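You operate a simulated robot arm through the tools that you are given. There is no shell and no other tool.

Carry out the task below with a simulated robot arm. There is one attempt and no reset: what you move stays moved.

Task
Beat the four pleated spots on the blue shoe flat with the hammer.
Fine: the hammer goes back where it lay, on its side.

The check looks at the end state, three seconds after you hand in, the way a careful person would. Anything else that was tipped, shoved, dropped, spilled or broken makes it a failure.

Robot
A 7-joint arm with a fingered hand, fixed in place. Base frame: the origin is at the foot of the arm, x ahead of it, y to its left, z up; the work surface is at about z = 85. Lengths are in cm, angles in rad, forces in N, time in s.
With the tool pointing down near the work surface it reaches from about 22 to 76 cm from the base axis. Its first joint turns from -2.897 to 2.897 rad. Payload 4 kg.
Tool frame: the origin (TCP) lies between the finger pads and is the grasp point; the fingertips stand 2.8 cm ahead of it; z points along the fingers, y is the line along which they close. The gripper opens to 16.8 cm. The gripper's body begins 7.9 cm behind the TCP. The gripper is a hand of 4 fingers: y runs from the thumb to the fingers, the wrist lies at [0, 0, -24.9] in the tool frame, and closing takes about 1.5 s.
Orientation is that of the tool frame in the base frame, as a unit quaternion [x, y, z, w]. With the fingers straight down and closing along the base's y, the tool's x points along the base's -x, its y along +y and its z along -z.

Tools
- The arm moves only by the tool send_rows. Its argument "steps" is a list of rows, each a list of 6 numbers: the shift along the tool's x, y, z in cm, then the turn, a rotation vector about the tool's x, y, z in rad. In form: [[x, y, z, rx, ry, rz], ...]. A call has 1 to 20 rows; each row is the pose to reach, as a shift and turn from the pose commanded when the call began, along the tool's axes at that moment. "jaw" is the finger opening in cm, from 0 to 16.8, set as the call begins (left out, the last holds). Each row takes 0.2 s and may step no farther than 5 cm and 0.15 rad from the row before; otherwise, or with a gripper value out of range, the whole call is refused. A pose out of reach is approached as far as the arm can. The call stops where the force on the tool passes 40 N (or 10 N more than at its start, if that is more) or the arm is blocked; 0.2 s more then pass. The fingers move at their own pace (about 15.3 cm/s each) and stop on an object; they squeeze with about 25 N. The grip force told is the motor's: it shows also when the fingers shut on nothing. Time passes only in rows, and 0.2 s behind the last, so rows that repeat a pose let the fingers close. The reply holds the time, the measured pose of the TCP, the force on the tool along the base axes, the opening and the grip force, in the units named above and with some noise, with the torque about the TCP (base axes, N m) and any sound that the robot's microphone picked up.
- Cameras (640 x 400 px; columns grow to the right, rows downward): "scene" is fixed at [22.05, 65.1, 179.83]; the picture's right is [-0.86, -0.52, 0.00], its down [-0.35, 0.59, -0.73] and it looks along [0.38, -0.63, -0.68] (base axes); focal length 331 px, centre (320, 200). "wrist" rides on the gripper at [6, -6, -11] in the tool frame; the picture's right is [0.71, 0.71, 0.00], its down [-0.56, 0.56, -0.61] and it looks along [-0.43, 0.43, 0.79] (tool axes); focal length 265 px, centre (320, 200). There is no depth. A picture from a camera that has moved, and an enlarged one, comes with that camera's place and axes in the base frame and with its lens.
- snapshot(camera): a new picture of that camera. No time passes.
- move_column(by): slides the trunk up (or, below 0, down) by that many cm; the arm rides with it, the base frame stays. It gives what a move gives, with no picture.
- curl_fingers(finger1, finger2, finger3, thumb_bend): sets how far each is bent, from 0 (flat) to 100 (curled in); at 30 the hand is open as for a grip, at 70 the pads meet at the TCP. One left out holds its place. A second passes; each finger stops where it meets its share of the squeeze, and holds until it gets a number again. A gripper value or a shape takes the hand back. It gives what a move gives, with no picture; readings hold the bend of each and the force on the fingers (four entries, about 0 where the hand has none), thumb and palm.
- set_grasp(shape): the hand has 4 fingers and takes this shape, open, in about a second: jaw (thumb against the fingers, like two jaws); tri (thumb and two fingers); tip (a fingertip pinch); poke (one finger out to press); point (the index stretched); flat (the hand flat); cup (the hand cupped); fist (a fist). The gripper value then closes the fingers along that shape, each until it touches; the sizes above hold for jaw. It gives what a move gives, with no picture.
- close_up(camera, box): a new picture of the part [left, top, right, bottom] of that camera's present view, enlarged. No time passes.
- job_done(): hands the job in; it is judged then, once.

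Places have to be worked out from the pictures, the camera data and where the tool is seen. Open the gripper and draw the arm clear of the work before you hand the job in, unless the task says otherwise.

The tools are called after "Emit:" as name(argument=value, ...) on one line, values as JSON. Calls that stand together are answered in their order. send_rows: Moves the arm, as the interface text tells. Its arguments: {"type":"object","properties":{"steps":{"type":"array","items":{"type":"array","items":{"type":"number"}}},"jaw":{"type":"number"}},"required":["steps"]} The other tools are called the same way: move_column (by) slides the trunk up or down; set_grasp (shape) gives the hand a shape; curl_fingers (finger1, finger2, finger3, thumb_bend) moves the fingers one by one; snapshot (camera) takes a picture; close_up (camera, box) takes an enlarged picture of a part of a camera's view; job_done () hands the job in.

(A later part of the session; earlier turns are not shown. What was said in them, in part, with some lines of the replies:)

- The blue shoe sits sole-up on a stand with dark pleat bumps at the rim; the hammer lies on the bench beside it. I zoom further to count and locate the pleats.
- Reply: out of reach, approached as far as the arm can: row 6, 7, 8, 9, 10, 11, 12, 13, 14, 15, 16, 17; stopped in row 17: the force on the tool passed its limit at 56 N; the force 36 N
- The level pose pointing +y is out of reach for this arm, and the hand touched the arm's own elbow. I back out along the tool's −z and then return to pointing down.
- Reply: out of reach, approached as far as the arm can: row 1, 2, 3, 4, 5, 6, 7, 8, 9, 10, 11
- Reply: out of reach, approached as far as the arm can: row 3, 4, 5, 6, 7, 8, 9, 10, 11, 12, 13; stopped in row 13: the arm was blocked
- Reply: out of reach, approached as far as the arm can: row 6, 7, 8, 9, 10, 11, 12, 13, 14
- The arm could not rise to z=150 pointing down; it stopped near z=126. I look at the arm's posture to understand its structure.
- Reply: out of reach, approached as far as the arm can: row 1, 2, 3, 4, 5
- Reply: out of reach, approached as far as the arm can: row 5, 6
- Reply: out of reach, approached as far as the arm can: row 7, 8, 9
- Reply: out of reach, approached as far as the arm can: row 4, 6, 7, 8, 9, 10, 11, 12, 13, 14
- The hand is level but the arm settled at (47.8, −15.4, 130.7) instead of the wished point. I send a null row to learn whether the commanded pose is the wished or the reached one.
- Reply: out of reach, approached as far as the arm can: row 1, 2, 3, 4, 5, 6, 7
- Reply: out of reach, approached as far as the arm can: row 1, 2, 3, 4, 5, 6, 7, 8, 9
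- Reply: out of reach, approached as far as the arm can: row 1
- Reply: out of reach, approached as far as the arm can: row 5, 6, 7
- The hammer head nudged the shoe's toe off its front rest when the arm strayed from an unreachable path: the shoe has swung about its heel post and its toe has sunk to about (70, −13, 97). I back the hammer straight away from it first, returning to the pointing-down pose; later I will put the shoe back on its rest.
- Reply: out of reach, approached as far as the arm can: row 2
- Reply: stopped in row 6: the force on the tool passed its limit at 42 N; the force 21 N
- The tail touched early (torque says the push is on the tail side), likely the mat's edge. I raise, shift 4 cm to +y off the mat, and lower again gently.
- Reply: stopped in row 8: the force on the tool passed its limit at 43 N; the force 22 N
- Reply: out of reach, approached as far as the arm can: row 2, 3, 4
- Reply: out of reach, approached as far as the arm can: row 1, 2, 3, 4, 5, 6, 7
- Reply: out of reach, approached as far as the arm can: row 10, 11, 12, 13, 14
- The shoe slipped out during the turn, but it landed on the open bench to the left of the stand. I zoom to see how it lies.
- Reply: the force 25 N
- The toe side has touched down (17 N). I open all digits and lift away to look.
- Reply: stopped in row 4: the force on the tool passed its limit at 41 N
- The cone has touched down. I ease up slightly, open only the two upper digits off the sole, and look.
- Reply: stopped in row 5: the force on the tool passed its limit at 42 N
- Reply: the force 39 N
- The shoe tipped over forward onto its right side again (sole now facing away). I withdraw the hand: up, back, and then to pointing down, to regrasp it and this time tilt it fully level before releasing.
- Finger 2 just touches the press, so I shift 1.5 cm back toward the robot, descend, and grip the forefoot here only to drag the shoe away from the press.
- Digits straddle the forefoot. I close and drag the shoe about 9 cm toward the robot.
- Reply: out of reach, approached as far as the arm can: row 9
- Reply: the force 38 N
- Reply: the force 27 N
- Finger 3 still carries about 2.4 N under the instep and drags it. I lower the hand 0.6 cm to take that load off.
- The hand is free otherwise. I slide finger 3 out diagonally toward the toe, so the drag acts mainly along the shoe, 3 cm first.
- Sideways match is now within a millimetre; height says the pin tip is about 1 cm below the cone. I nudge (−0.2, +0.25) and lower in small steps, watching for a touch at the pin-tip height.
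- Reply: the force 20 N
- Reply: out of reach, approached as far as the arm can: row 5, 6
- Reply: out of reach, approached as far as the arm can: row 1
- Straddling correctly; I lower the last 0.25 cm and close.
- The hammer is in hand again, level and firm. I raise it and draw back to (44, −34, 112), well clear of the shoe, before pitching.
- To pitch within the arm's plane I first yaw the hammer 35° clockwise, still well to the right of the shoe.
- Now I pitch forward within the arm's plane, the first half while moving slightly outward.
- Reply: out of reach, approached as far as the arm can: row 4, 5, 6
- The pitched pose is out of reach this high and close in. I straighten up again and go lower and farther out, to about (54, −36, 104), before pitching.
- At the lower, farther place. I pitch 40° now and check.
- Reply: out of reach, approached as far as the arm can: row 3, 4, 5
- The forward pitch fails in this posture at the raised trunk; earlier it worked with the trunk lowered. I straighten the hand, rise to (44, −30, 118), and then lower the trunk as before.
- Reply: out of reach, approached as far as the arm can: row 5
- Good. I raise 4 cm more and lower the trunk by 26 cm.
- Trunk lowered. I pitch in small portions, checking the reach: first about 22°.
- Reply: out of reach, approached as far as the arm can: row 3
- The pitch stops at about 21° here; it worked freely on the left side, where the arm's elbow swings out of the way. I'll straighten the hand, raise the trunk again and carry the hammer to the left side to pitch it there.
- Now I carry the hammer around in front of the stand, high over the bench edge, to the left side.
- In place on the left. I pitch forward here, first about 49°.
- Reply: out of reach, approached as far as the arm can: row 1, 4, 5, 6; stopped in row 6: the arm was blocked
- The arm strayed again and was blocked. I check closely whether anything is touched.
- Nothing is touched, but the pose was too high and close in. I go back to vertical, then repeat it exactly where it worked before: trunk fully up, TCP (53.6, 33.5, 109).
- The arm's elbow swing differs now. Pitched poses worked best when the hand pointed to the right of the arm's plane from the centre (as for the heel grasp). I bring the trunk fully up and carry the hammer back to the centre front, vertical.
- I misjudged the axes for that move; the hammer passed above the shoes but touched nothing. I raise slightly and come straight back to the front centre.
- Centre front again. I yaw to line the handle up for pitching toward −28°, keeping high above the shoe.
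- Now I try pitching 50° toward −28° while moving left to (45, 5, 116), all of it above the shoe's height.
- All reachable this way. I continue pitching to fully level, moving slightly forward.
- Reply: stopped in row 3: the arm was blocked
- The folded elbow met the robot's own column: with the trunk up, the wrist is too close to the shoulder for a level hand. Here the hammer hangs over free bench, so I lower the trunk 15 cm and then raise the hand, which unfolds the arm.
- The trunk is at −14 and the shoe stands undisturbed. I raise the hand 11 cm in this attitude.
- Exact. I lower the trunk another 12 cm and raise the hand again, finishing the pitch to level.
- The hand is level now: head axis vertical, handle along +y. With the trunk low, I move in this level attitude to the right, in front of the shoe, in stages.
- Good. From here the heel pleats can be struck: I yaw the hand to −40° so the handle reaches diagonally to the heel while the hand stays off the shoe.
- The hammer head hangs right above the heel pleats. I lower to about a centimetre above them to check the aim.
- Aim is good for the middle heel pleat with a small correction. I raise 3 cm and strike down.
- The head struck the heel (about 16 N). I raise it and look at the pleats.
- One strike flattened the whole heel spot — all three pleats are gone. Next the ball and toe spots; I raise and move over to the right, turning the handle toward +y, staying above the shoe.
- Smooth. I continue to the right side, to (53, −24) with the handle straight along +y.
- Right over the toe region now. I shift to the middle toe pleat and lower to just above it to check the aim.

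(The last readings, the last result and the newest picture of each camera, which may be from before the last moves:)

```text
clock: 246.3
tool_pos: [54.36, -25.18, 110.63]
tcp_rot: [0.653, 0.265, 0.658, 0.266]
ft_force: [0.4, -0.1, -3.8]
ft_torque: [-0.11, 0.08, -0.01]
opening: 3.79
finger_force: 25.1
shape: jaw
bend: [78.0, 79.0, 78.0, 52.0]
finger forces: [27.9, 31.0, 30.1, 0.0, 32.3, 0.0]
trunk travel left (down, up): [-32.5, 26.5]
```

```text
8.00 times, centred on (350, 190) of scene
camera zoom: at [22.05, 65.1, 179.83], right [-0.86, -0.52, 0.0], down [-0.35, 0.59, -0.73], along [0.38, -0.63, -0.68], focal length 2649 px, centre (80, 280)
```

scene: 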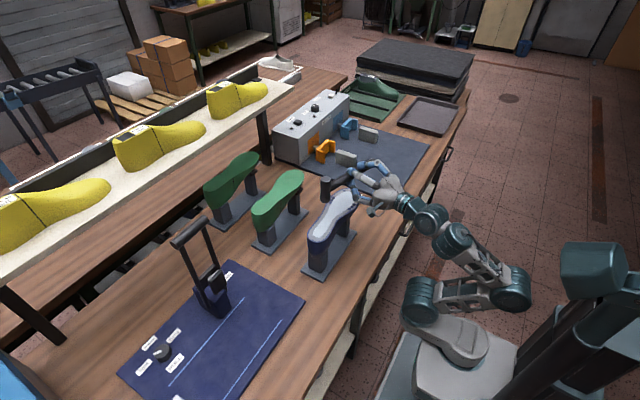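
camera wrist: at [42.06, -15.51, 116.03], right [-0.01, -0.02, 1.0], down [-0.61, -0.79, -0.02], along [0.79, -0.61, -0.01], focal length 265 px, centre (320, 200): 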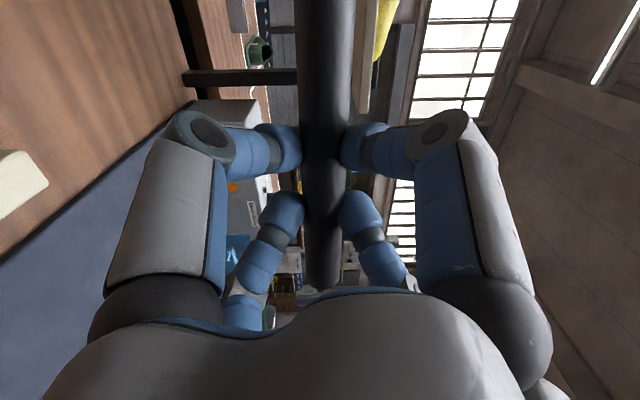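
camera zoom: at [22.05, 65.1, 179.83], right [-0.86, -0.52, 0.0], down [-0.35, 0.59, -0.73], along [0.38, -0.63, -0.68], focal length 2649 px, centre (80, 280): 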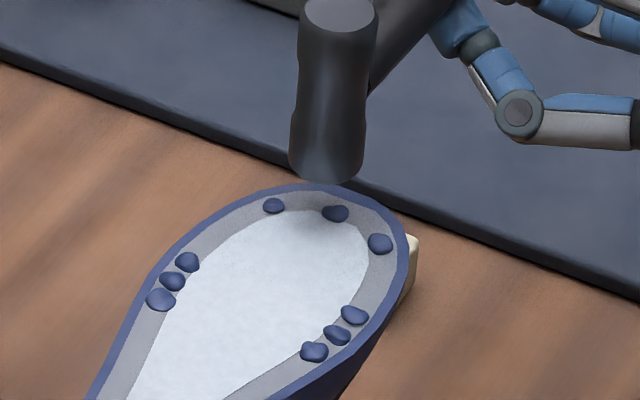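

I correct the aim by (−0.7, +0.5), raise 3 cm and strike the toe spot.

Emit:
send_rows(steps=[[1.3, 0.7, -0.4, 0, 0, 0], [2.47, 1.77, -0.74, 0, 0, 0], [2.47, 1.77, -0.74, 0, 0, 0], [-0.21, -0.92, -0.74, 0, 0, 0], [-2.19, -2.9, -0.74, 0, 0, 0]])

Emit:
close_up(camera="scene", box=[320, 165, 380, 215])

```text
clock: 247.5
tool_pos: [53.47, -24.89, 107.44]
tcp_rot: [0.651, 0.263, 0.66, 0.266]
ft_force: [-0.2, -0.4, 6.2]
ft_torque: [0.8, -0.13, -0.08]
opening: 3.77
finger_force: 25.2
shape: jaw
bend: [78.0, 79.0, 78.0, 53.0]
finger forces: [39.7, 26.6, 36.1, 0.1, 24.6, 0.0]
trunk travel left (down, up): [-32.5, 26.5]
```

```text
8.00 times, centred on (350, 190) of scene
camera zoom: at [22.05, 65.1, 179.83], right [-0.86, -0.52, 0.0], down [-0.35, 0.59, -0.73], along [0.38, -0.63, -0.68], focal length 2649 px, centre (80, 280)
```

zoom: 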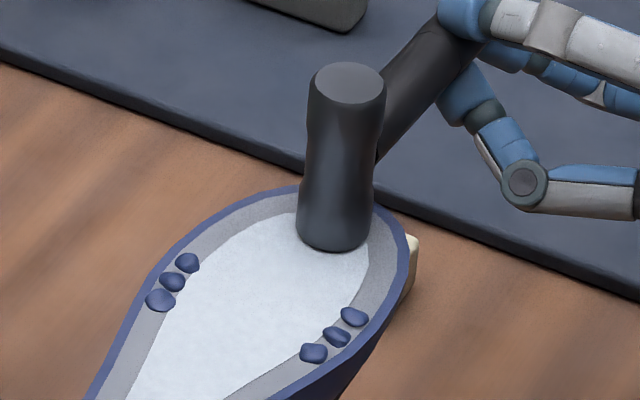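

All three toe pleats are flat too. I raise and move to the near ball spot, lowering to just above it for aim.

Emit:
send_rows(steps=[[2, 2, 0, 0, 0, 0], [3.89, 3.89, 0, 0, 0, 0], [5.9, 1.9, -1.7, 0, 0, 0], [7.85, -0.07, -3.45, 0, 0, 0], [5.8, -2.1, -3.45, 0, 0, 0], [5.8, -2.1, -3.45, 0, 0, 0]])

Emit:
close_up(camera="scene", box=[320, 165, 380, 215])

```text
clock: 248.9
tool_pos: [50.08, -19.25, 109.76]
tcp_rot: [0.653, 0.265, 0.658, 0.266]
ft_force: [-0.2, 1.0, -4.2]
ft_torque: [-0.12, 0.08, 0.01]
opening: 3.77
finger_force: 25.4
shape: jaw
bend: [78.0, 79.0, 78.0, 52.0]
finger forces: [28.2, 31.4, 30.2, 0.0, 32.6, 0.1]
trunk travel left (down, up): [-32.5, 26.5]
```

```text
8.00 times, centred on (350, 190) of scene
camera zoom: at [22.05, 65.1, 179.83], right [-0.86, -0.52, 0.0], down [-0.35, 0.59, -0.73], along [0.38, -0.63, -0.68], focal length 2649 px, centre (80, 280)
```

zoom: 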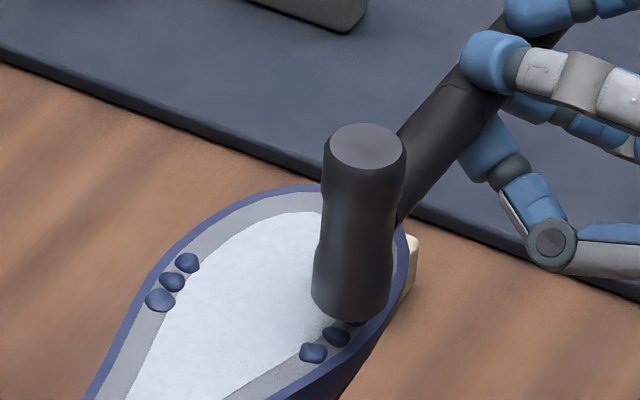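

Slight correction (+0.2, +0.75), then I strike the near ball spot.

Emit:
send_rows(steps=[[1.6, 0.5, 0.1, 0, 0, 0], [2.65, 1.59, 0.18, 0, 0, 0], [2.65, 1.59, 0.18, 0, 0, 0], [0.25, -0.81, 0.18, 0, 0, 0], [-1.45, -2.51, 0.18, 0, 0, 0]])

Emit:
close_up(camera="scene", box=[320, 165, 380, 215])

```text
clock: 250.1
tool_pos: [50.03, -18.38, 107.28]
tcp_rot: [0.651, 0.263, 0.66, 0.268]
ft_force: [-1.4, -2.3, 7.5]
ft_torque: [1.05, -0.3, 0.06]
opening: 3.76
finger_force: 24.7
shape: jaw
bend: [78.0, 79.0, 78.0, 53.0]
finger forces: [44.2, 25.2, 37.4, 0.1, 24.2, 0.0]
trunk travel left (down, up): [-32.5, 26.5]
```

```text
8.00 times, centred on (350, 190) of scene
camera zoom: at [22.05, 65.1, 179.83], right [-0.86, -0.52, 0.0], down [-0.35, 0.59, -0.73], along [0.38, -0.63, -0.68], focal length 2649 px, centre (80, 280)
```

zoom: 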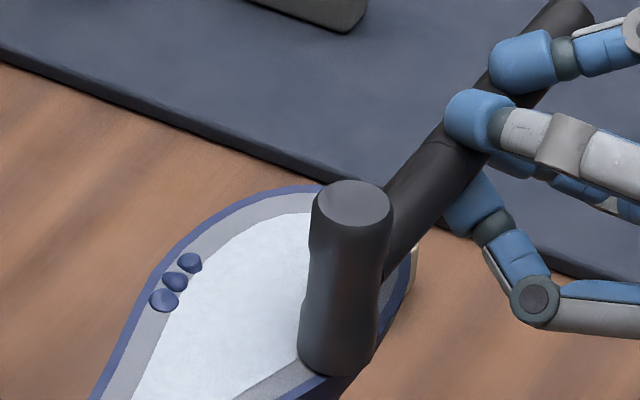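

The near spot was struck. I raise, turn the handle to −40° again, and move toward the far ball spot, looking at the result on the way.

Emit:
send_rows(steps=[[2.83, 2.83, 0, 0, 0, 0], [5.66, 5.66, 0, 0, 0, 0], [6.2, 5.1, 0, -0.0988, -0.0988, 0], [6.7, 4.6, -0.1, -0.1976, -0.1976, 0], [7.2, 4.1, -0.1, -0.2964, -0.2964, 0], [7.7, 3.6, -0.2, -0.3952, -0.3952, 0], [8.2, 3.1, -0.2, -0.494, -0.494, 0], [8.2, 3.1, -0.2, -0.494, -0.494, 0]])

Emit:
close_up(camera="scene", box=[300, 160, 400, 240])

Emit:
snapshot(camera="scene")

```text
clock: 251.9
tool_pos: [49.89, -14.84, 114.91]
tcp_rot: [0.709, 0.026, 0.524, 0.472]
ft_force: [0.4, 0.5, -4.5]
ft_torque: [-0.06, 0.13, -0.02]
opening: 3.76
finger_force: 24.6
shape: jaw
bend: [78.0, 79.0, 78.0, 52.0]
finger forces: [28.2, 31.3, 30.0, 0.1, 32.6, 0.0]
trunk travel left (down, up): [-32.5, 26.5]
```

```text
5.00 times, centred on (350, 200) of scene
camera zoom: at [22.05, 65.1, 179.83], right [-0.86, -0.52, 0.0], down [-0.35, 0.59, -0.73], along [0.38, -0.63, -0.68], focal length 1656 px, centre (170, 200)
```

zoom: 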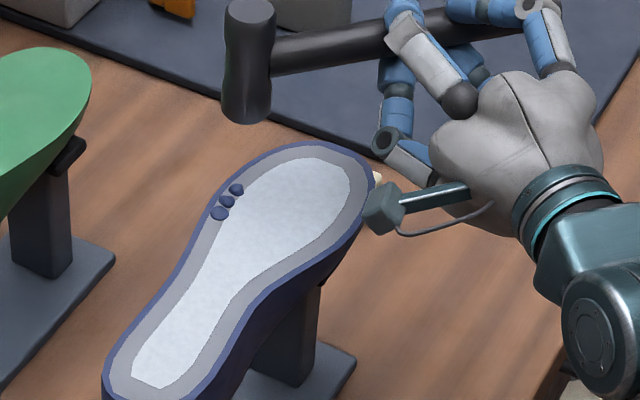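

```text
taken
```

scene: 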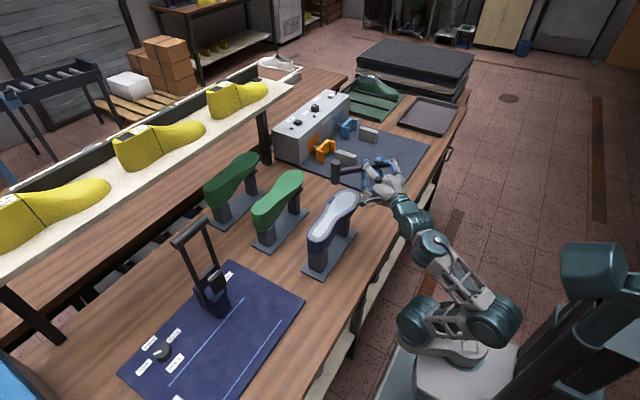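

Toe, near ball and heel spots are flat; only the far ball spot remains. I shift onto it and lower to check the aim and the hand's clearance to the shoe's near edge.

Emit:
send_rows(steps=[[-0.7, -0.9, -0.4, 0, 0, 0], [-1.6, -2.2, -0.84, 0, 0, 0], [-2.66, -3.57, -0.84, 0, 0, 0], [-2.66, -3.57, -0.84, 0, 0, 0]])

Emit:
close_up(camera="scene", box=[310, 160, 390, 240])

Emit:
snapshot(camera="wrist")

```text
clock: 252.9
tool_pos: [49.91, -13.78, 110.54]
tcp_rot: [0.709, 0.026, 0.524, 0.472]
ft_force: [0.4, 0.1, -2.2]
ft_torque: [-0.07, 0.15, 0.02]
opening: 3.75
finger_force: 25.2
shape: jaw
bend: [78.0, 79.0, 78.0, 52.0]
finger forces: [28.1, 31.4, 30.2, 0.0, 32.5, 0.0]
trunk travel left (down, up): [-32.5, 26.5]
```

```text
5.00 times, centred on (350, 200) of scene
camera zoom: at [22.05, 65.1, 179.83], right [-0.86, -0.52, 0.0], down [-0.35, 0.59, -0.73], along [0.38, -0.63, -0.68], focal length 1656 px, centre (170, 200)
```

zoom: 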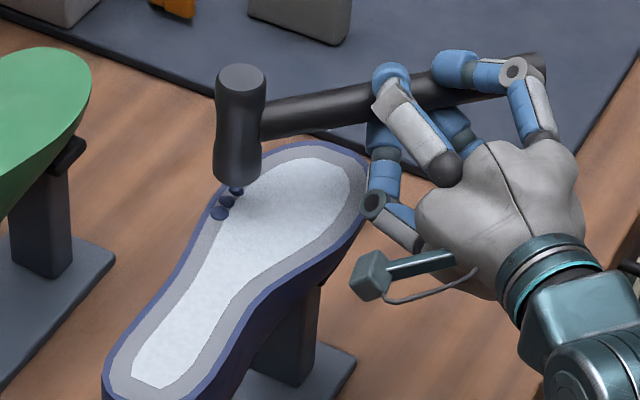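

```text
taken
camera wrist: at [46.87, -0.21, 110.7], right [-0.01, -0.02, 1.0], down [-0.98, -0.21, -0.01], along [0.21, -0.98, -0.01], focal length 265 px, centre (320, 200)
```

wrist: 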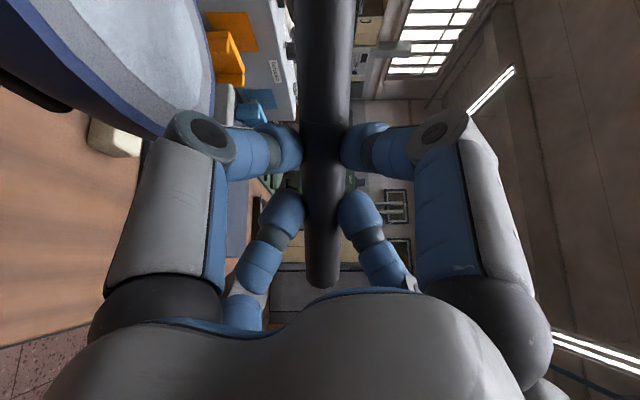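

The head is over the far pleats; the lower knuckle would pass close to the shoe's near edge, so I shift back 0.5 cm along the handle and tilt the handle 3.5° (hand higher), then strike.

Emit:
send_rows(steps=[[0.5, 1.1, 0, 0, 0, -0.03], [1.04, 1.79, 0, 0, 0, -0.06], [1.04, 1.79, 0, 0, 0, -0.06], [-0.94, -0.2, 0, 0, 0, -0.06], [-2.1, -1.35, 0, 0, 0, -0.06]])

Emit:
close_up(camera="scene", box=[310, 160, 390, 240])

```text
clock: 254.1
tool_pos: [49.62, -14.15, 108.27]
tcp_rot: [0.707, 0.046, 0.511, 0.488]
ft_force: [-0.2, -0.7, -0.3]
ft_torque: [0.17, -0.17, -0.04]
opening: 3.76
finger_force: 24.9
shape: jaw
bend: [78.0, 79.0, 78.0, 52.0]
finger forces: [32.3, 29.1, 32.7, 0.0, 29.2, 0.0]
trunk travel left (down, up): [-32.5, 26.5]
```

```text
5.00 times, centred on (350, 200) of scene
camera zoom: at [22.05, 65.1, 179.83], right [-0.86, -0.52, 0.0], down [-0.35, 0.59, -0.73], along [0.38, -0.63, -0.68], focal length 1656 px, centre (170, 200)
```

zoom: 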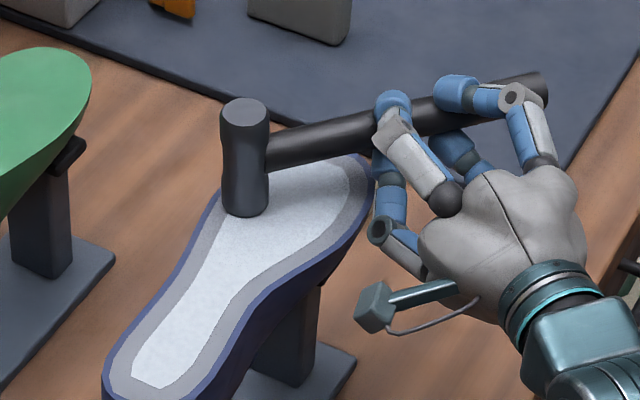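

The head is on the spot with light force. I raise it and look.

Emit:
send_rows(steps=[[1.5, 1.5, 0, 0, 0, 0], [3.5, 3.5, 0, 0, 0, 0], [5, 5, 0, 0, 0, 0], [5, 5, 0, 0, 0, 0]])

Emit:
close_up(camera="scene", box=[310, 160, 390, 240])

```text
clock: 255.1
tool_pos: [49.69, -13.93, 115.18]
tcp_rot: [0.708, 0.048, 0.509, 0.487]
ft_force: [-0.1, 0.0, -2.5]
ft_torque: [-0.04, 0.12, 0.01]
opening: 3.77
finger_force: 25.0
shape: jaw
bend: [78.0, 79.0, 78.0, 52.0]
finger forces: [28.2, 31.4, 30.3, 0.0, 32.6, 0.0]
trunk travel left (down, up): [-32.5, 26.5]
```

```text
5.00 times, centred on (350, 200) of scene
camera zoom: at [22.05, 65.1, 179.83], right [-0.86, -0.52, 0.0], down [-0.35, 0.59, -0.73], along [0.38, -0.63, -0.68], focal length 1656 px, centre (170, 200)
```

zoom: 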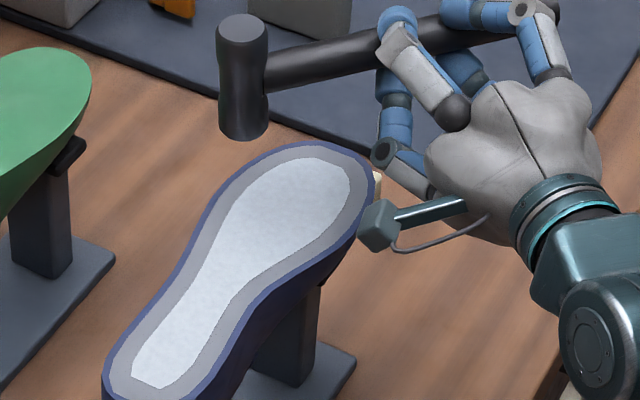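

All four pleated spots are flat now. I take the hammer back: first left along the front of the shoe at a safe height.

Emit:
send_rows(steps=[[1.8, -1.4, -2.6, 0, 0, 0.012], [3.5, -2.8, -5.2, 0, 0, 0.024], [5.3, -4.2, -7.8, 0, 0, 0.036], [7.1, -5.6, -10.3, 0, 0, 0.048], [8.84, -7, -12.9, 0, 0, 0.06], [8.84, -7, -12.9, 0, 0, 0.06]])

Emit:
close_up(camera="scene", box=[280, 150, 420, 290])

```text
clock: 256.5
tool_pos: [46.95, 3.01, 115.98]
tcp_rot: [0.708, 0.026, 0.524, 0.472]
ft_force: [0.5, 0.3, -3.6]
ft_torque: [-0.02, 0.15, -0.05]
opening: 3.77
finger_force: 24.9
shape: jaw
bend: [79.0, 79.0, 78.0, 52.0]
finger forces: [28.2, 31.3, 30.1, 0.1, 32.8, 0.1]
trunk travel left (down, up): [-32.5, 26.5]
```

```text
2.86 times, centred on (350, 220) of scene
camera zoom: at [22.05, 65.1, 179.83], right [-0.86, -0.52, 0.0], down [-0.35, 0.59, -0.73], along [0.38, -0.63, -0.68], focal length 946 px, centre (234, 143)
```

zoom: 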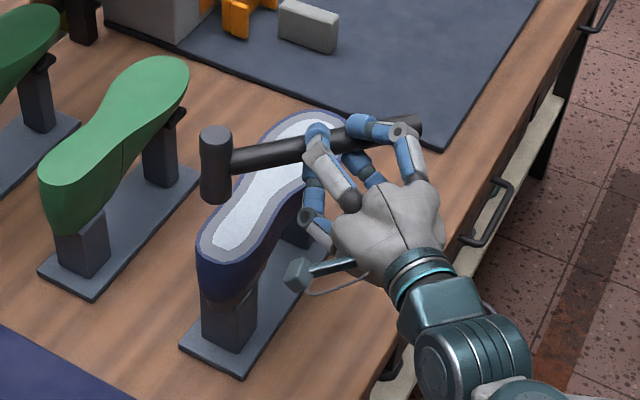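

Nothing disturbed. I move on to the open bench at the left.

Emit:
send_rows(steps=[[1.6, -2, -2.3, 0.02, 0.02, 0], [3.2, -4, -4.6, 0.05, 0.05, 0], [4.8, -6, -6.9, 0.08, 0.08, 0], [6.3, -7.9, -9.3, 0.11, 0.11, 0], [7.9, -9.9, -11.6, 0.14, 0.14, 0], [9.5, -11.9, -13.9, 0.165, 0.165, 0], [11.1, -13.9, -16.2, 0.185, 0.185, 0], [11.1, -13.9, -16.2, 0.185, 0.185, 0]])

Emit:
snapshot(camera="scene")

```text
clock: 258.3
tool_pos: [45.89, 27.06, 114.55]
tcp_rot: [0.697, 0.118, 0.583, 0.4]
ft_force: [0.7, 0.1, -3.3]
ft_torque: [-0.11, 0.11, -0.04]
opening: 3.77
finger_force: 25.3
shape: jaw
bend: [79.0, 79.0, 78.0, 52.0]
finger forces: [28.1, 31.3, 30.1, 0.0, 32.8, 0.0]
trunk travel left (down, up): [-32.5, 26.5]
```

```text
taken
```

scene: 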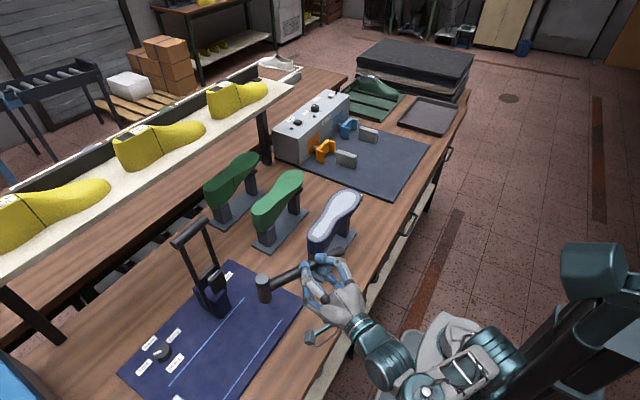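

Over open bench. I pitch the hand down step by step while lowering, first 40°.

Emit:
send_rows(steps=[[-0.5, -0.5, 0, 0.099, -0.099, 0], [-1.1, -1.1, 0, 0.198, -0.198, 0], [-1.8, -1.8, 0, 0.297, -0.297, 0], [-2.6, -2.6, 0, 0.396, -0.396, 0], [-3.5, -3.5, 0, 0.495, -0.495, 0]])

Emit:
snapshot(camera="scene")

```text
clock: 259.5
tool_pos: [46.87, 21.05, 105.51]
tcp_rot: [0.884, 0.154, 0.367, 0.246]
ft_force: [-1.2, -0.6, -2.9]
ft_torque: [-0.08, 0.11, 0.02]
opening: 3.79
finger_force: 24.6
shape: jaw
bend: [79.0, 79.0, 78.0, 52.0]
finger forces: [28.5, 31.4, 30.3, 0.0, 32.2, 0.1]
out of reach, approached as far as the arm can: row 2, 3, 4, 5
trunk travel left (down, up): [-32.5, 26.5]
```

```text
taken
```

scene: 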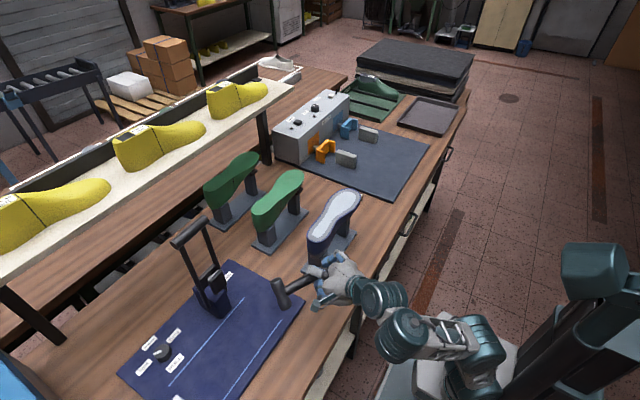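

The wrist is now high relative to the shoulder, so I raise the trunk 12 cm and then continue pitching down while lowering the hand.

Emit:
move_column(by=12)

Emit:
send_rows(steps=[[0, 0, 0, 0, 0, 0]])

```text
clock: 261.0
tool_pos: [47.11, 21.07, 117.35]
tcp_rot: [0.884, 0.154, 0.366, 0.247]
ft_force: [0.6, 0.3, -3.1]
ft_torque: [-0.11, 0.09, -0.01]
opening: 3.78
finger_force: 25.0
shape: jaw
bend: [79.0, 79.0, 78.0, 52.0]
finger forces: [28.4, 31.5, 30.3, 0.0, 32.2, 0.0]
trunk travel left (down, up): [-44.5, 14.5]
```

```text
clock: 261.4
tool_pos: [46.97, 20.95, 117.5]
tcp_rot: [0.884, 0.154, 0.366, 0.247]
ft_force: [0.1, -0.1, -3.2]
ft_torque: [-0.1, 0.13, -0.03]
opening: 3.77
finger_force: 25.1
shape: jaw
bend: [79.0, 79.0, 78.0, 52.0]
finger forces: [28.4, 31.4, 30.3, 0.1, 32.1, 0.0]
trunk travel left (down, up): [-44.5, 14.5]
```

Orientation holds. I lower 10 cm at this pitch, then continue to vertical.

Emit:
send_rows(steps=[[-1.9, -1.9, 2.0, 0, 0, 0], [-3.7, -3.7, 4.1, 0, 0, 0], [-5.6, -5.6, 6.1, 0, 0, 0], [-5.6, -5.6, 6.1, 0, 0, 0]])

Emit:
snapshot(camera="scene")

```text
clock: 262.4
tool_pos: [47.25, 21.13, 107.49]
tcp_rot: [0.884, 0.153, 0.368, 0.247]
ft_force: [-0.5, 0.7, -3.6]
ft_torque: [-0.09, 0.12, 0.0]
opening: 3.76
finger_force: 25.0
shape: jaw
bend: [79.0, 79.0, 78.0, 52.0]
finger forces: [28.4, 31.5, 30.3, 0.0, 32.1, 0.0]
trunk travel left (down, up): [-44.5, 14.5]
```

```text
taken
```

scene: 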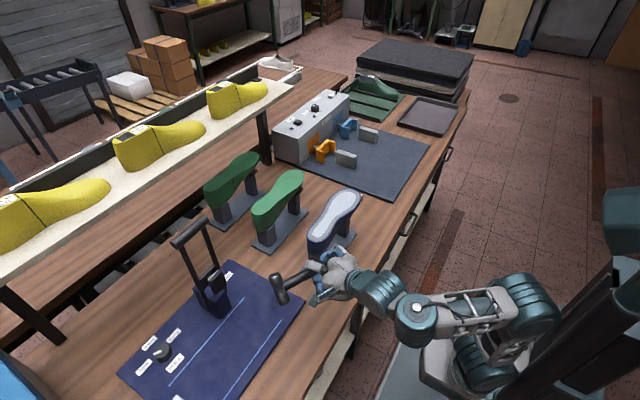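

Good posture. I pitch the rest of the way down to vertical while drifting to (46, 13, 105).

Emit:
send_rows(steps=[[-0.8, 0.76, 0.44, 0.0924, -0.0924, 0], [-1.6, 1.5, 0.88, 0.185, -0.185, 0], [-2.4, 2.3, 1.3, 0.277, -0.277, 0], [-3.2, 3.1, 1.75, 0.37, -0.37, 0], [-4, 3.8, 2.2, 0.462, -0.462, 0], [-4.8, 4.6, 2.6, 0.5546, -0.5546, 0], [-5.57, 5.35, 3.07, 0.647, -0.647, 0], [-5.57, 5.35, 3.07, 0.647, -0.647, 0]])

Emit:
snapshot(camera="scene")

```text
clock: 264.2
tool_pos: [47.0, 14.03, 104.96]
tcp_rot: [0.984, 0.176, 0.036, -0.011]
ft_force: [-0.4, 0.6, -3.5]
ft_torque: [-0.18, 0.04, -0.01]
opening: 3.79
finger_force: 25.0
shape: jaw
bend: [78.0, 79.0, 78.0, 52.0]
finger forces: [29.6, 31.3, 30.7, 0.0, 30.4, 0.1]
out of reach, approached as far as the arm can: row 5, 6, 7, 8
trunk travel left (down, up): [-44.5, 14.5]
```

```text
taken
```

scene: 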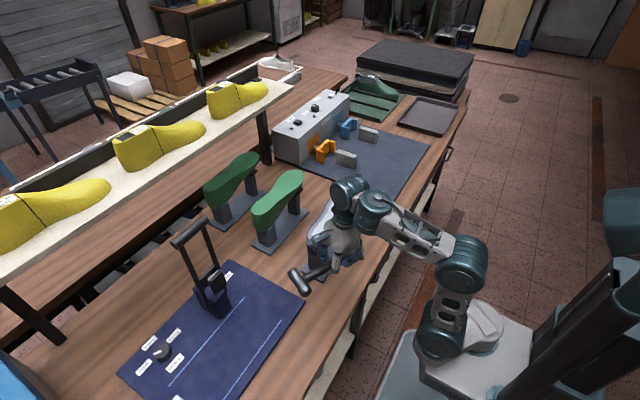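

Nearly vertical again. I move back along the bench front toward the hammer's place, straightening and turning the handle to +y.

Emit:
send_rows(steps=[[-2.06, 3.3, -0.4, 0.0015, -0.015, -0.086], [-4.1, 6.6, -0.8, 0.003, -0.03, -0.1725], [-6.2, 9.8, -1.1, 0.0044, -0.0454, -0.2588], [-8.2, 13.1, -1.5, 0.006, -0.0605, -0.345], [-10.3, 16.4, -1.9, 0.0073, -0.0756, -0.4313], [-10.3, 16.4, -1.9, 0.0073, -0.0756, -0.4313]])

Emit:
snapshot(camera="scene")

```text
clock: 265.6
tool_pos: [42.93, -5.14, 106.06]
tcp_rot: [0.924, 0.384, 0.003, 0.0]
ft_force: [-0.3, -0.6, -3.7]
ft_torque: [-0.11, 0.01, 0.02]
opening: 3.76
finger_force: 25.0
shape: jaw
bend: [78.0, 79.0, 78.0, 52.0]
finger forces: [29.6, 31.3, 30.6, 0.0, 30.3, 0.0]
trunk travel left (down, up): [-44.5, 14.5]
```

```text
taken
```

scene: 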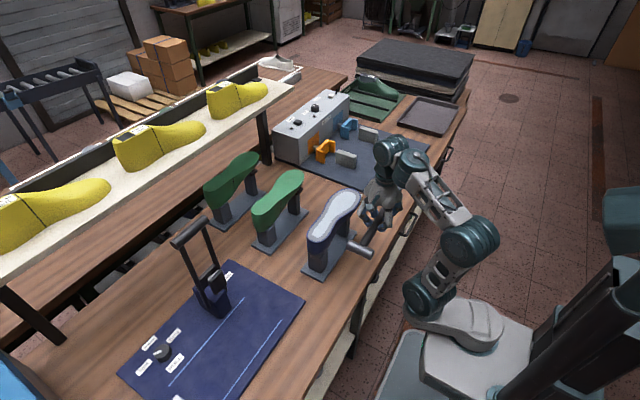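

Vertical and aligned with y. I go around to (47, −21) and descend there, clear of the shoe, to just above the bench.

Emit:
send_rows(steps=[[-2.8, 2.8, 0, 0, 0, 0], [-5.6, 5.6, 0, 0, 0, 0], [-8.5, 8.5, 0, 0, 0, 0], [-11.3, 11.3, 0, 0, 0, 0], [-9.9, 12.7, 3, 0, 0, 0], [-8.5, 14.1, 6, 0, 0, 0], [-8.5, 14.1, 10, 0, 0, 0], [-8.5, 14.1, 13, 0, 0, 0], [-8.5, 14.1, 13, 0, 0, 0]])

Emit:
snapshot(camera="wrist")

Emit:
close_up(camera="scene", box=[330, 170, 420, 270])

```text
clock: 267.6
tool_pos: [47.15, -21.09, 92.94]
tcp_rot: [0.924, 0.383, 0.002, 0.0]
ft_force: [0.0, 0.0, -3.0]
ft_torque: [-0.09, 0.03, -0.02]
opening: 3.75
finger_force: 25.0
shape: jaw
bend: [78.0, 79.0, 78.0, 52.0]
finger forces: [29.6, 31.4, 30.8, 0.1, 30.1, 0.1]
trunk travel left (down, up): [-44.5, 14.5]
```

```text
taken
camera wrist: at [47.01, -12.58, 103.74], right [1.0, 0.0, 0.0], down [0.0, -0.79, 0.61], along [0.0, -0.61, -0.79], focal length 265 px, centre (320, 200)
```

wrist: 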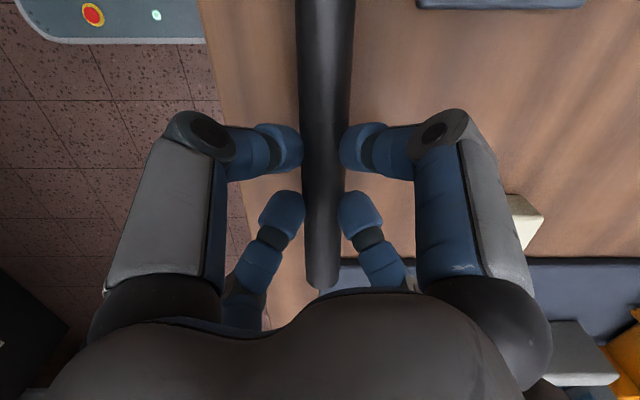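

```text
4.00 times, centred on (375, 220) of scene
camera zoom: at [22.05, 65.1, 179.83], right [-0.86, -0.52, 0.0], down [-0.35, 0.59, -0.73], along [0.38, -0.63, -0.68], focal length 1325 px, centre (100, 120)
```

zoom: 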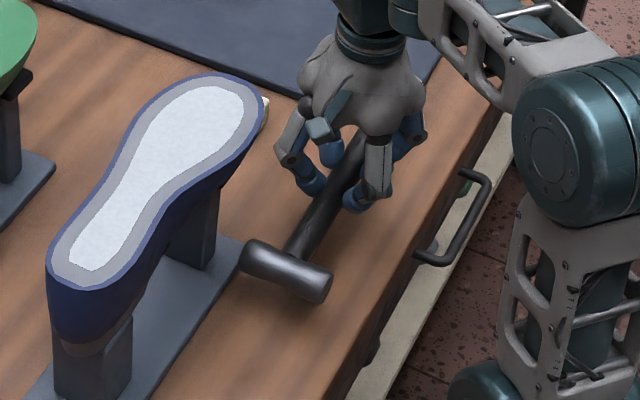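

The hammer is level in hand. I lower to just above the bench, slide it along +y into its old place, and then compare with the first pictures.

Emit:
send_rows(steps=[[0, 0, 1.2, 0, 0, 0], [0, 0, 2.2, 0, 0, 0], [1.1, -1.1, 2.2, 0, 0, 0], [2.2, -2.2, 2.2, 0, 0, 0], [3.4, -3.4, 2.2, 0, 0, 0], [3.4, -3.4, 2.2, 0, 0, 0]])

Emit:
close_up(camera="scene", box=[330, 170, 420, 270])

Emit:
close_up(camera="scene", box=[340, 205, 400, 265])

```text
clock: 269.0
tool_pos: [47.07, -16.11, 90.62]
tcp_rot: [0.924, 0.383, 0.002, 0.0]
ft_force: [-0.4, -0.3, -3.5]
ft_torque: [-0.11, 0.03, 0.03]
opening: 3.74
finger_force: 24.6
shape: jaw
bend: [78.0, 79.0, 78.0, 52.0]
finger forces: [29.6, 31.3, 30.6, 0.0, 30.2, 0.0]
trunk travel left (down, up): [-44.5, 14.5]
```

```text
4.00 times, centred on (375, 220) of scene
camera zoom: at [22.05, 65.1, 179.83], right [-0.86, -0.52, 0.0], down [-0.35, 0.59, -0.73], along [0.38, -0.63, -0.68], focal length 1325 px, centre (100, 120)
```

zoom: 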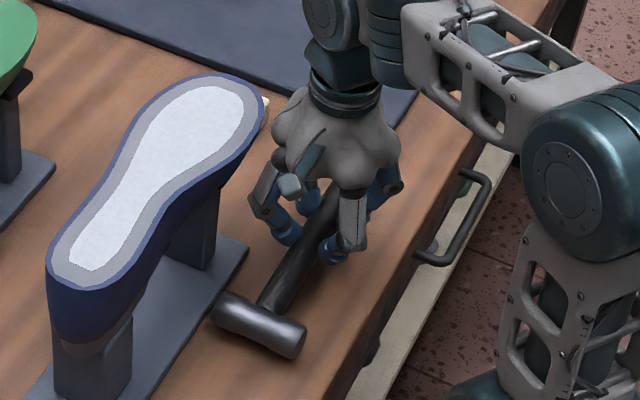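

```text
6.67 times, centred on (370, 235) of scene
camera zoom: at [22.05, 65.1, 179.83], right [-0.86, -0.52, 0.0], down [-0.35, 0.59, -0.73], along [0.38, -0.63, -0.68], focal length 2208 px, centre (-13, -33)
```

zoom: 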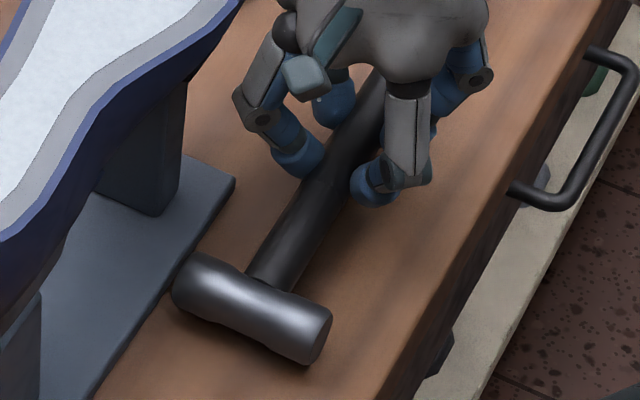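

Compared with the first picture the hammer sits about 0.9 cm too far toward +y. I correct that and lower it to the bench, still holding it.

Emit:
send_rows(steps=[[-0.64, 0.64, 0, 0, 0, 0], [-0.64, 0.64, 1, 0, 0, 0], [-0.64, 0.64, 1.6, 0, 0, 0], [-0.64, 0.64, 2.0, 0, 0, 0]])

Emit:
close_up(camera="scene", box=[340, 205, 400, 265])

Emit:
snapshot(camera="wrist")

```text
clock: 270.0
tool_pos: [47.3, -17.23, 88.77]
tcp_rot: [0.924, 0.383, 0.003, 0.0]
ft_force: [-0.1, -1.8, 3.6]
ft_torque: [0.75, -0.01, -0.03]
opening: 3.8
finger_force: 25.1
shape: jaw
bend: [79.0, 78.0, 78.0, 52.0]
finger forces: [36.9, 26.6, 26.8, 0.1, 36.7, 0.0]
trunk travel left (down, up): [-44.5, 14.5]
```

```text
6.67 times, centred on (370, 235) of scene
camera zoom: at [22.05, 65.1, 179.83], right [-0.86, -0.52, 0.0], down [-0.35, 0.59, -0.73], along [0.38, -0.63, -0.68], focal length 2208 px, centre (-13, -33)
```

zoom: 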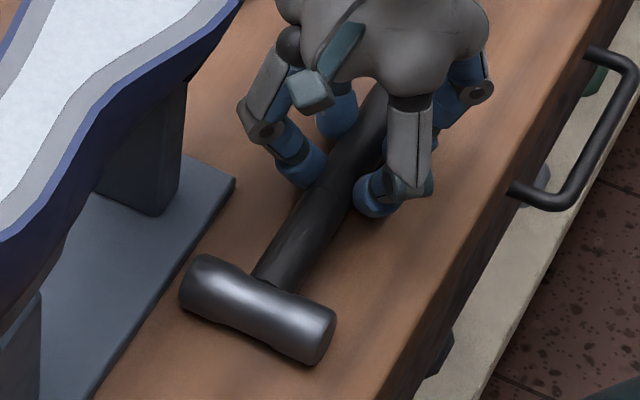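

```text
taken
camera wrist: at [47.05, -8.66, 99.61], right [1.0, 0.0, 0.01], down [0.0, -0.79, 0.61], along [0.0, -0.61, -0.79], focal length 265 px, centre (320, 200)
```

wrist: 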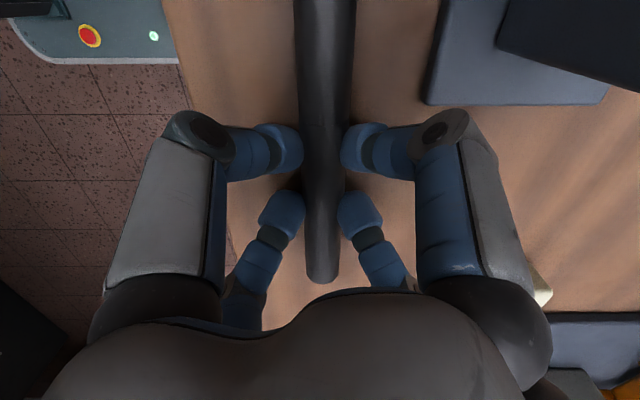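

With the head actually on the bench, the comparison shows it lies 1 cm too far to −y and 0.5 cm to +x. I lift slightly, shift by (−0.45, +1.0), set down and compare again.

Emit:
send_rows(steps=[[0, 0, -0.7, 0, 0, 0], [0.2, -0.5, -0.7, 0, 0, 0], [0.39, -1.02, -0.7, 0, 0, 0], [0.39, -1.02, -0.3, 0, 0, 0], [0.39, -1.02, 0, 0, 0, 0]])

Emit:
close_up(camera="scene", box=[340, 205, 400, 265])

```text
clock: 271.2
tool_pos: [46.61, -16.22, 88.69]
tcp_rot: [0.924, 0.383, 0.002, 0.001]
ft_force: [-1.5, -1.6, 4.6]
ft_torque: [0.79, -0.11, 0.03]
opening: 3.81
finger_force: 24.7
shape: jaw
bend: [79.0, 78.0, 78.0, 52.0]
finger forces: [36.1, 27.4, 26.8, 0.1, 37.5, 0.0]
trunk travel left (down, up): [-44.5, 14.5]
```

```text
6.67 times, centred on (370, 235) of scene
camera zoom: at [22.05, 65.1, 179.83], right [-0.86, -0.52, 0.0], down [-0.35, 0.59, -0.73], along [0.38, -0.63, -0.68], focal length 2208 px, centre (-13, -33)
```

zoom: 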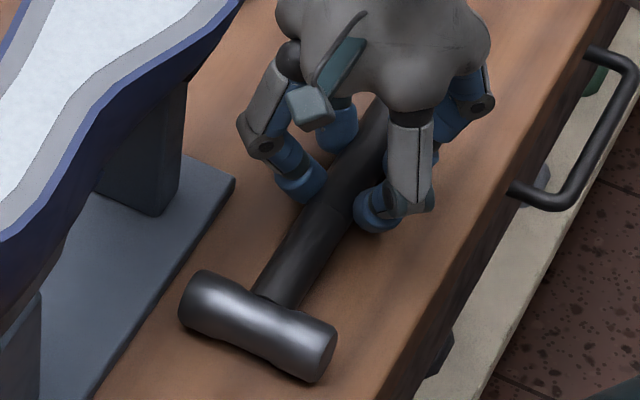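

It matches the first picture within a pixel or two. I lower a last 0.2 cm and release the handle.

Emit:
send_rows(steps=[[0, 0, 0.2, 0, 0, 0], [0, 0, 0.2, 0, 0, 0]])

Emit:
send_rows(steps=[[0, 0, 0, 0, 0, 0], [0, 0, 0, 0, 0, 0], [0, 0, 0, 0, 0, 0], [0, 0, 0, 0, 0, 0]], jaw=7.5)

Emit:
snapshot(camera="wrist")

Emit:
close_up(camera="scene", box=[340, 205, 400, 265])

```text
clock: 271.8
tool_pos: [46.62, -16.18, 88.67]
tcp_rot: [0.924, 0.383, 0.003, 0.001]
ft_force: [0.4, -0.3, 14.8]
ft_torque: [0.81, -0.19, 0.02]
opening: 3.89
finger_force: 25.0
shape: jaw
bend: [79.0, 78.0, 78.0, 52.0]
finger forces: [37.2, 28.8, 27.4, 0.0, 38.2, 0.0]
trunk travel left (down, up): [-44.5, 14.5]
```

```text
clock: 272.8
tool_pos: [46.68, -16.08, 88.53]
tcp_rot: [0.924, 0.382, 0.003, 0.0]
ft_force: [0.0, -0.8, -0.6]
ft_torque: [-0.05, -0.01, 0.02]
opening: 7.44
finger_force: 0.1
shape: jaw
bend: [37.0, 37.0, 37.0, 37.0]
finger forces: [0.0, 0.0, 0.1, 0.1, 0.0, 0.1]
trunk travel left (down, up): [-44.5, 14.5]
```

```text
taken
camera wrist: at [46.6, -7.69, 99.38], right [1.0, 0.0, 0.0], down [0.0, -0.79, 0.61], along [0.0, -0.61, -0.79], focal length 265 px, centre (320, 200)
```

wrist: 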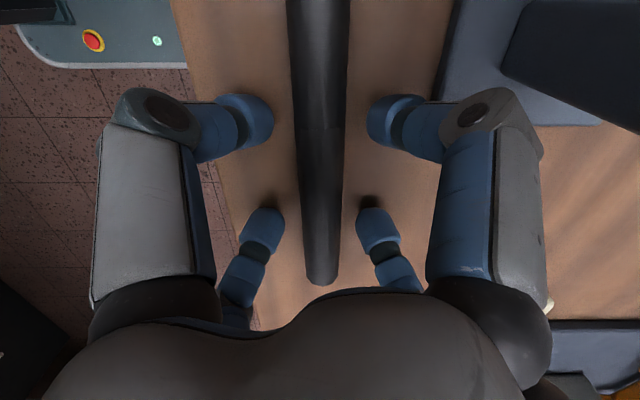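

```text
6.67 times, centred on (370, 235) of scene
camera zoom: at [22.05, 65.1, 179.83], right [-0.86, -0.52, 0.0], down [-0.35, 0.59, -0.73], along [0.38, -0.63, -0.68], focal length 2208 px, centre (-13, -33)
```

zoom: 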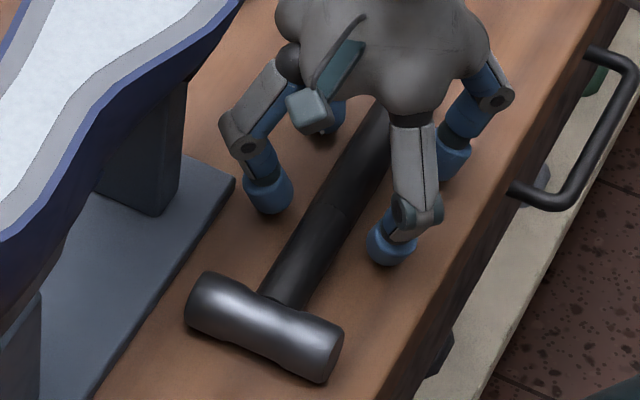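

The hammer lies back in its place on its side. I slide the open hand back along the handle, away from the shoe, then rise.

Emit:
send_rows(steps=[[-0.9, 0.95, 0, 0, 0, 0], [-1.8, 1.9, 0, 0, 0, 0], [-2.7, 2.85, 0, 0, 0, 0], [-3.6, 3.8, 0, 0, 0, 0], [-3.6, 3.8, 0, 0, 0, 0]])

Emit:
snapshot(camera="wrist")

```text
clock: 274.0
tool_pos: [46.81, -21.4, 88.38]
tcp_rot: [0.924, 0.382, 0.002, -0.001]
ft_force: [-0.3, 0.6, -0.1]
ft_torque: [0.04, 0.05, 0.0]
opening: 7.45
finger_force: 0.1
shape: jaw
bend: [37.0, 37.0, 37.0, 37.0]
finger forces: [0.1, 0.0, 0.0, 0.1, 0.1, 0.0]
trunk travel left (down, up): [-44.5, 14.5]
```

```text
taken
camera wrist: at [46.72, -13.0, 99.3], right [1.0, 0.0, 0.0], down [0.0, -0.79, 0.61], along [0.0, -0.61, -0.79], focal length 265 px, centre (320, 200)
```

wrist: 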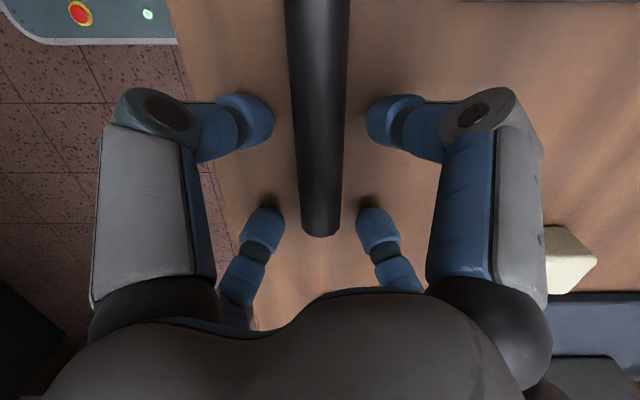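

Clear of the handle. I rise straight up.

Emit:
send_rows(steps=[[0, 0, -3, 0, 0, 0], [0, 0, -7, 0, 0, 0], [0, 0, -11, 0, 0, 0], [0, 0, -15, 0, 0, 0], [0, 0, -19, 0, 0, 0], [0, 0, -21, 0, 0, 0]])

Emit:
snapshot(camera="wrist")

Emit:
snapshot(camera="scene")

```text
clock: 275.4
tool_pos: [46.64, -21.44, 109.59]
tcp_rot: [0.924, 0.383, 0.002, 0.0]
ft_force: [-0.1, 0.7, 0.3]
ft_torque: [0.02, 0.0, 0.02]
opening: 7.48
finger_force: 0.1
shape: jaw
bend: [37.0, 37.0, 37.0, 37.0]
finger forces: [0.0, 0.0, 0.0, 0.0, 0.1, 0.0]
trunk travel left (down, up): [-44.5, 14.5]
```

```text
taken
camera wrist: at [46.6, -12.9, 120.5], right [1.0, 0.0, 0.0], down [0.0, -0.79, 0.61], along [0.0, -0.61, -0.79], focal length 265 px, centre (320, 200)
```

wrist: 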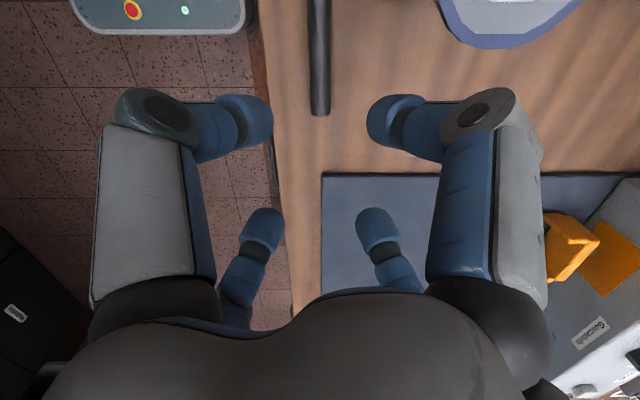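

```text
taken
```

scene: 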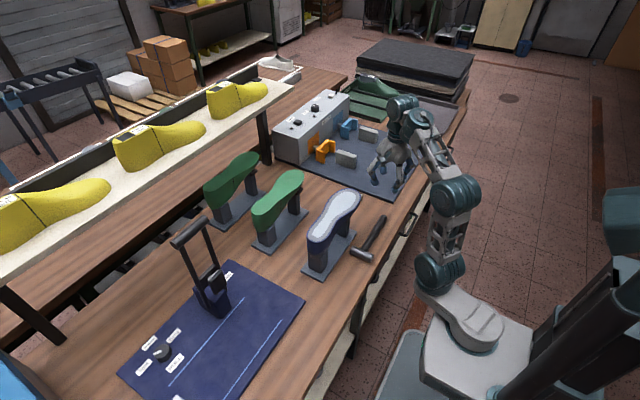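

Everything looks in order. I open the hand fully, raise the trunk back to its starting height, and inspect the final state of shoe, hammer and surroundings.

Emit:
move_column(by=13)

Emit:
send_rows(steps=[[-1.5, -2, 0, 0, 0, 0], [-3, -4, 0, 0, 0, 0], [-4.5, -4.5, 0, 0, 0, 0], [-4.5, -4.5, 0, 0, 0, 0]], jaw=16.8)

Emit:
close_up(camera="scene", box=[280, 170, 420, 290])

Emit:
close_up(camera="scene", box=[325, 184, 365, 209])

Emit:
close_up(camera="scene", box=[300, 215, 340, 240])

Emit:
close_up(camera="scene", box=[340, 205, 400, 265])

Emit:
snapshot(camera="scene")

```text
clock: 277.0
tool_pos: [46.7, -21.4, 122.54]
tcp_rot: [0.924, 0.383, 0.002, 0.0]
ft_force: [-0.5, 0.0, 0.2]
ft_torque: [0.01, 0.03, 0.0]
opening: 7.44
finger_force: 0.1
shape: jaw
bend: [37.0, 37.0, 37.0, 37.0]
finger forces: [0.0, 0.1, 0.0, 0.0, 0.1, 0.0]
trunk travel left (down, up): [-57.5, 1.5]
```

```text
clock: 278.0
tool_pos: [40.31, -21.27, 122.4]
tcp_rot: [0.924, 0.383, 0.002, 0.0]
ft_force: [-0.3, -0.1, 0.6]
ft_torque: [0.05, -0.03, -0.01]
opening: 16.79
finger_force: 0.0
shape: jaw
bend: [30.0, 30.0, 30.0, 30.0]
finger forces: [0.0, 0.0, 0.0, 0.0, 0.0, 0.0]
trunk travel left (down, up): [-57.5, 1.5]
```

```text
3.33 times, centred on (350, 230) of scene
camera zoom: at [22.05, 65.1, 179.83], right [-0.86, -0.52, 0.0], down [-0.35, 0.59, -0.73], along [0.38, -0.63, -0.68], focal length 1104 px, centre (220, 100)
```

zoom: 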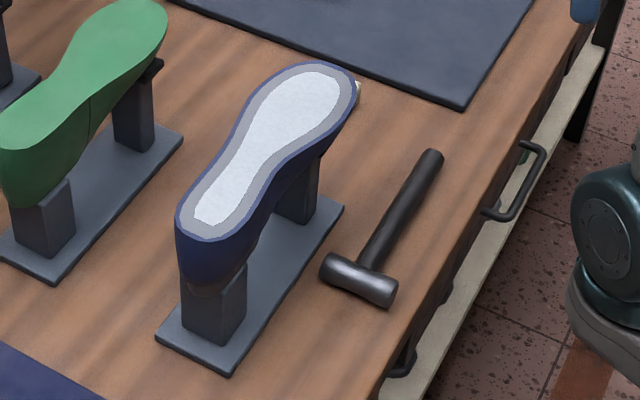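

```text
16.00 times, centred on (345, 196) of scene
camera zoom: at [22.05, 65.1, 179.83], right [-0.86, -0.52, 0.0], down [-0.35, 0.59, -0.73], along [0.38, -0.63, -0.68], focal length 5299 px, centre (-80, 256)
```

zoom: 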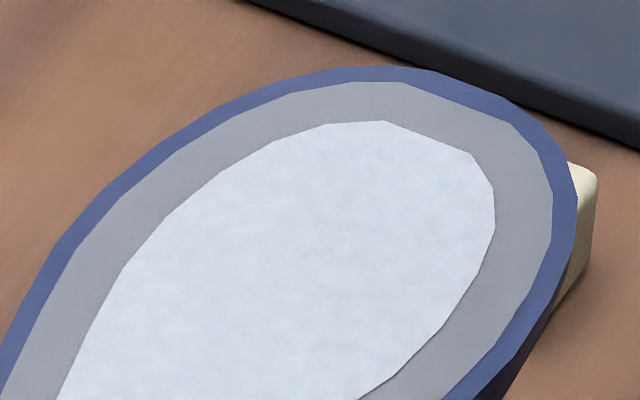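

```text
16.00 times, centred on (320, 228) of scene
camera zoom: at [22.05, 65.1, 179.83], right [-0.86, -0.52, 0.0], down [-0.35, 0.59, -0.73], along [0.38, -0.63, -0.68], focal length 5299 px, centre (320, -240)
```

zoom: 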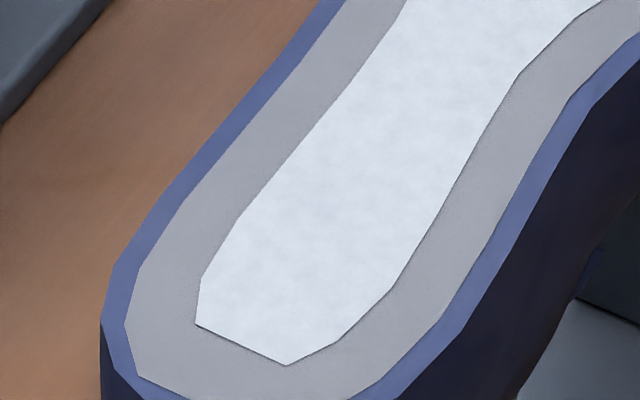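

```text
6.67 times, centred on (370, 235) of scene
camera zoom: at [22.05, 65.1, 179.83], right [-0.86, -0.52, 0.0], down [-0.35, 0.59, -0.73], along [0.38, -0.63, -0.68], focal length 2208 px, centre (-13, -33)
```

zoom: 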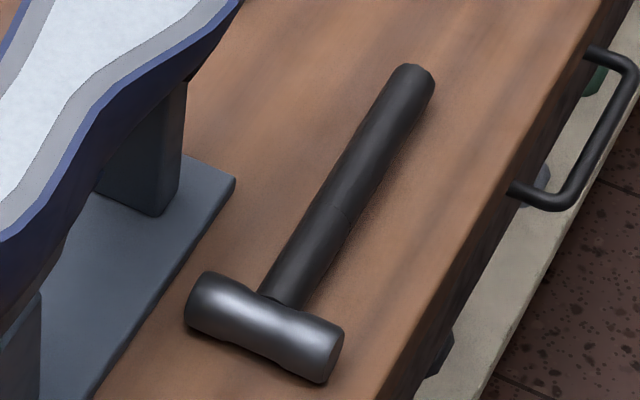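

```text
taken
```

scene: 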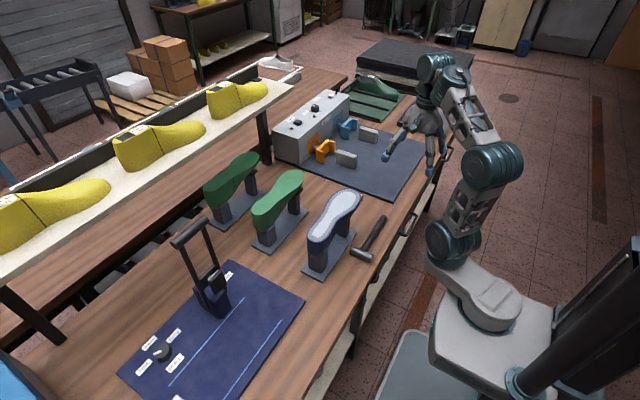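

The pictures show all four spots flat, the shoe back on its stand about 4 mm from where it was, and the hammer on its side within about 3 mm of its old place. Everything else looks unmoved, and the hand is open and clear, so I hand the job in.

Emit:
job_done()

```text
The job is handed in.
```

All four pleated spots on the blue shoe are flat, and the hammer is back on its side within about 3 mm of where it lay. Getting there wasn't clean, though: I knocked the shoe off its stand along the way.

- **The knock:** Early on, the arm strayed from a path it couldn't reach, and the hammer head pushed the shoe off its stand.
- **While recovering it:** The shoe slipped out of the hand once and fell on the bench, and it tipped over twice more when I set it down. I also pushed it back once from the front edge.
- **Shoe now:** It is back on its heel pin and front rest, sole up, about 4 mm from its original position. I saw no damage in the pictures, but I could only inspect it by camera.
- **Other contact:** A finger lightly touched the press on the left, at about 7 N. In the final pictures the press, the green shoes and the other items look where they were.

Each spot flattened with a single blow. The hand is open and clear of the work.
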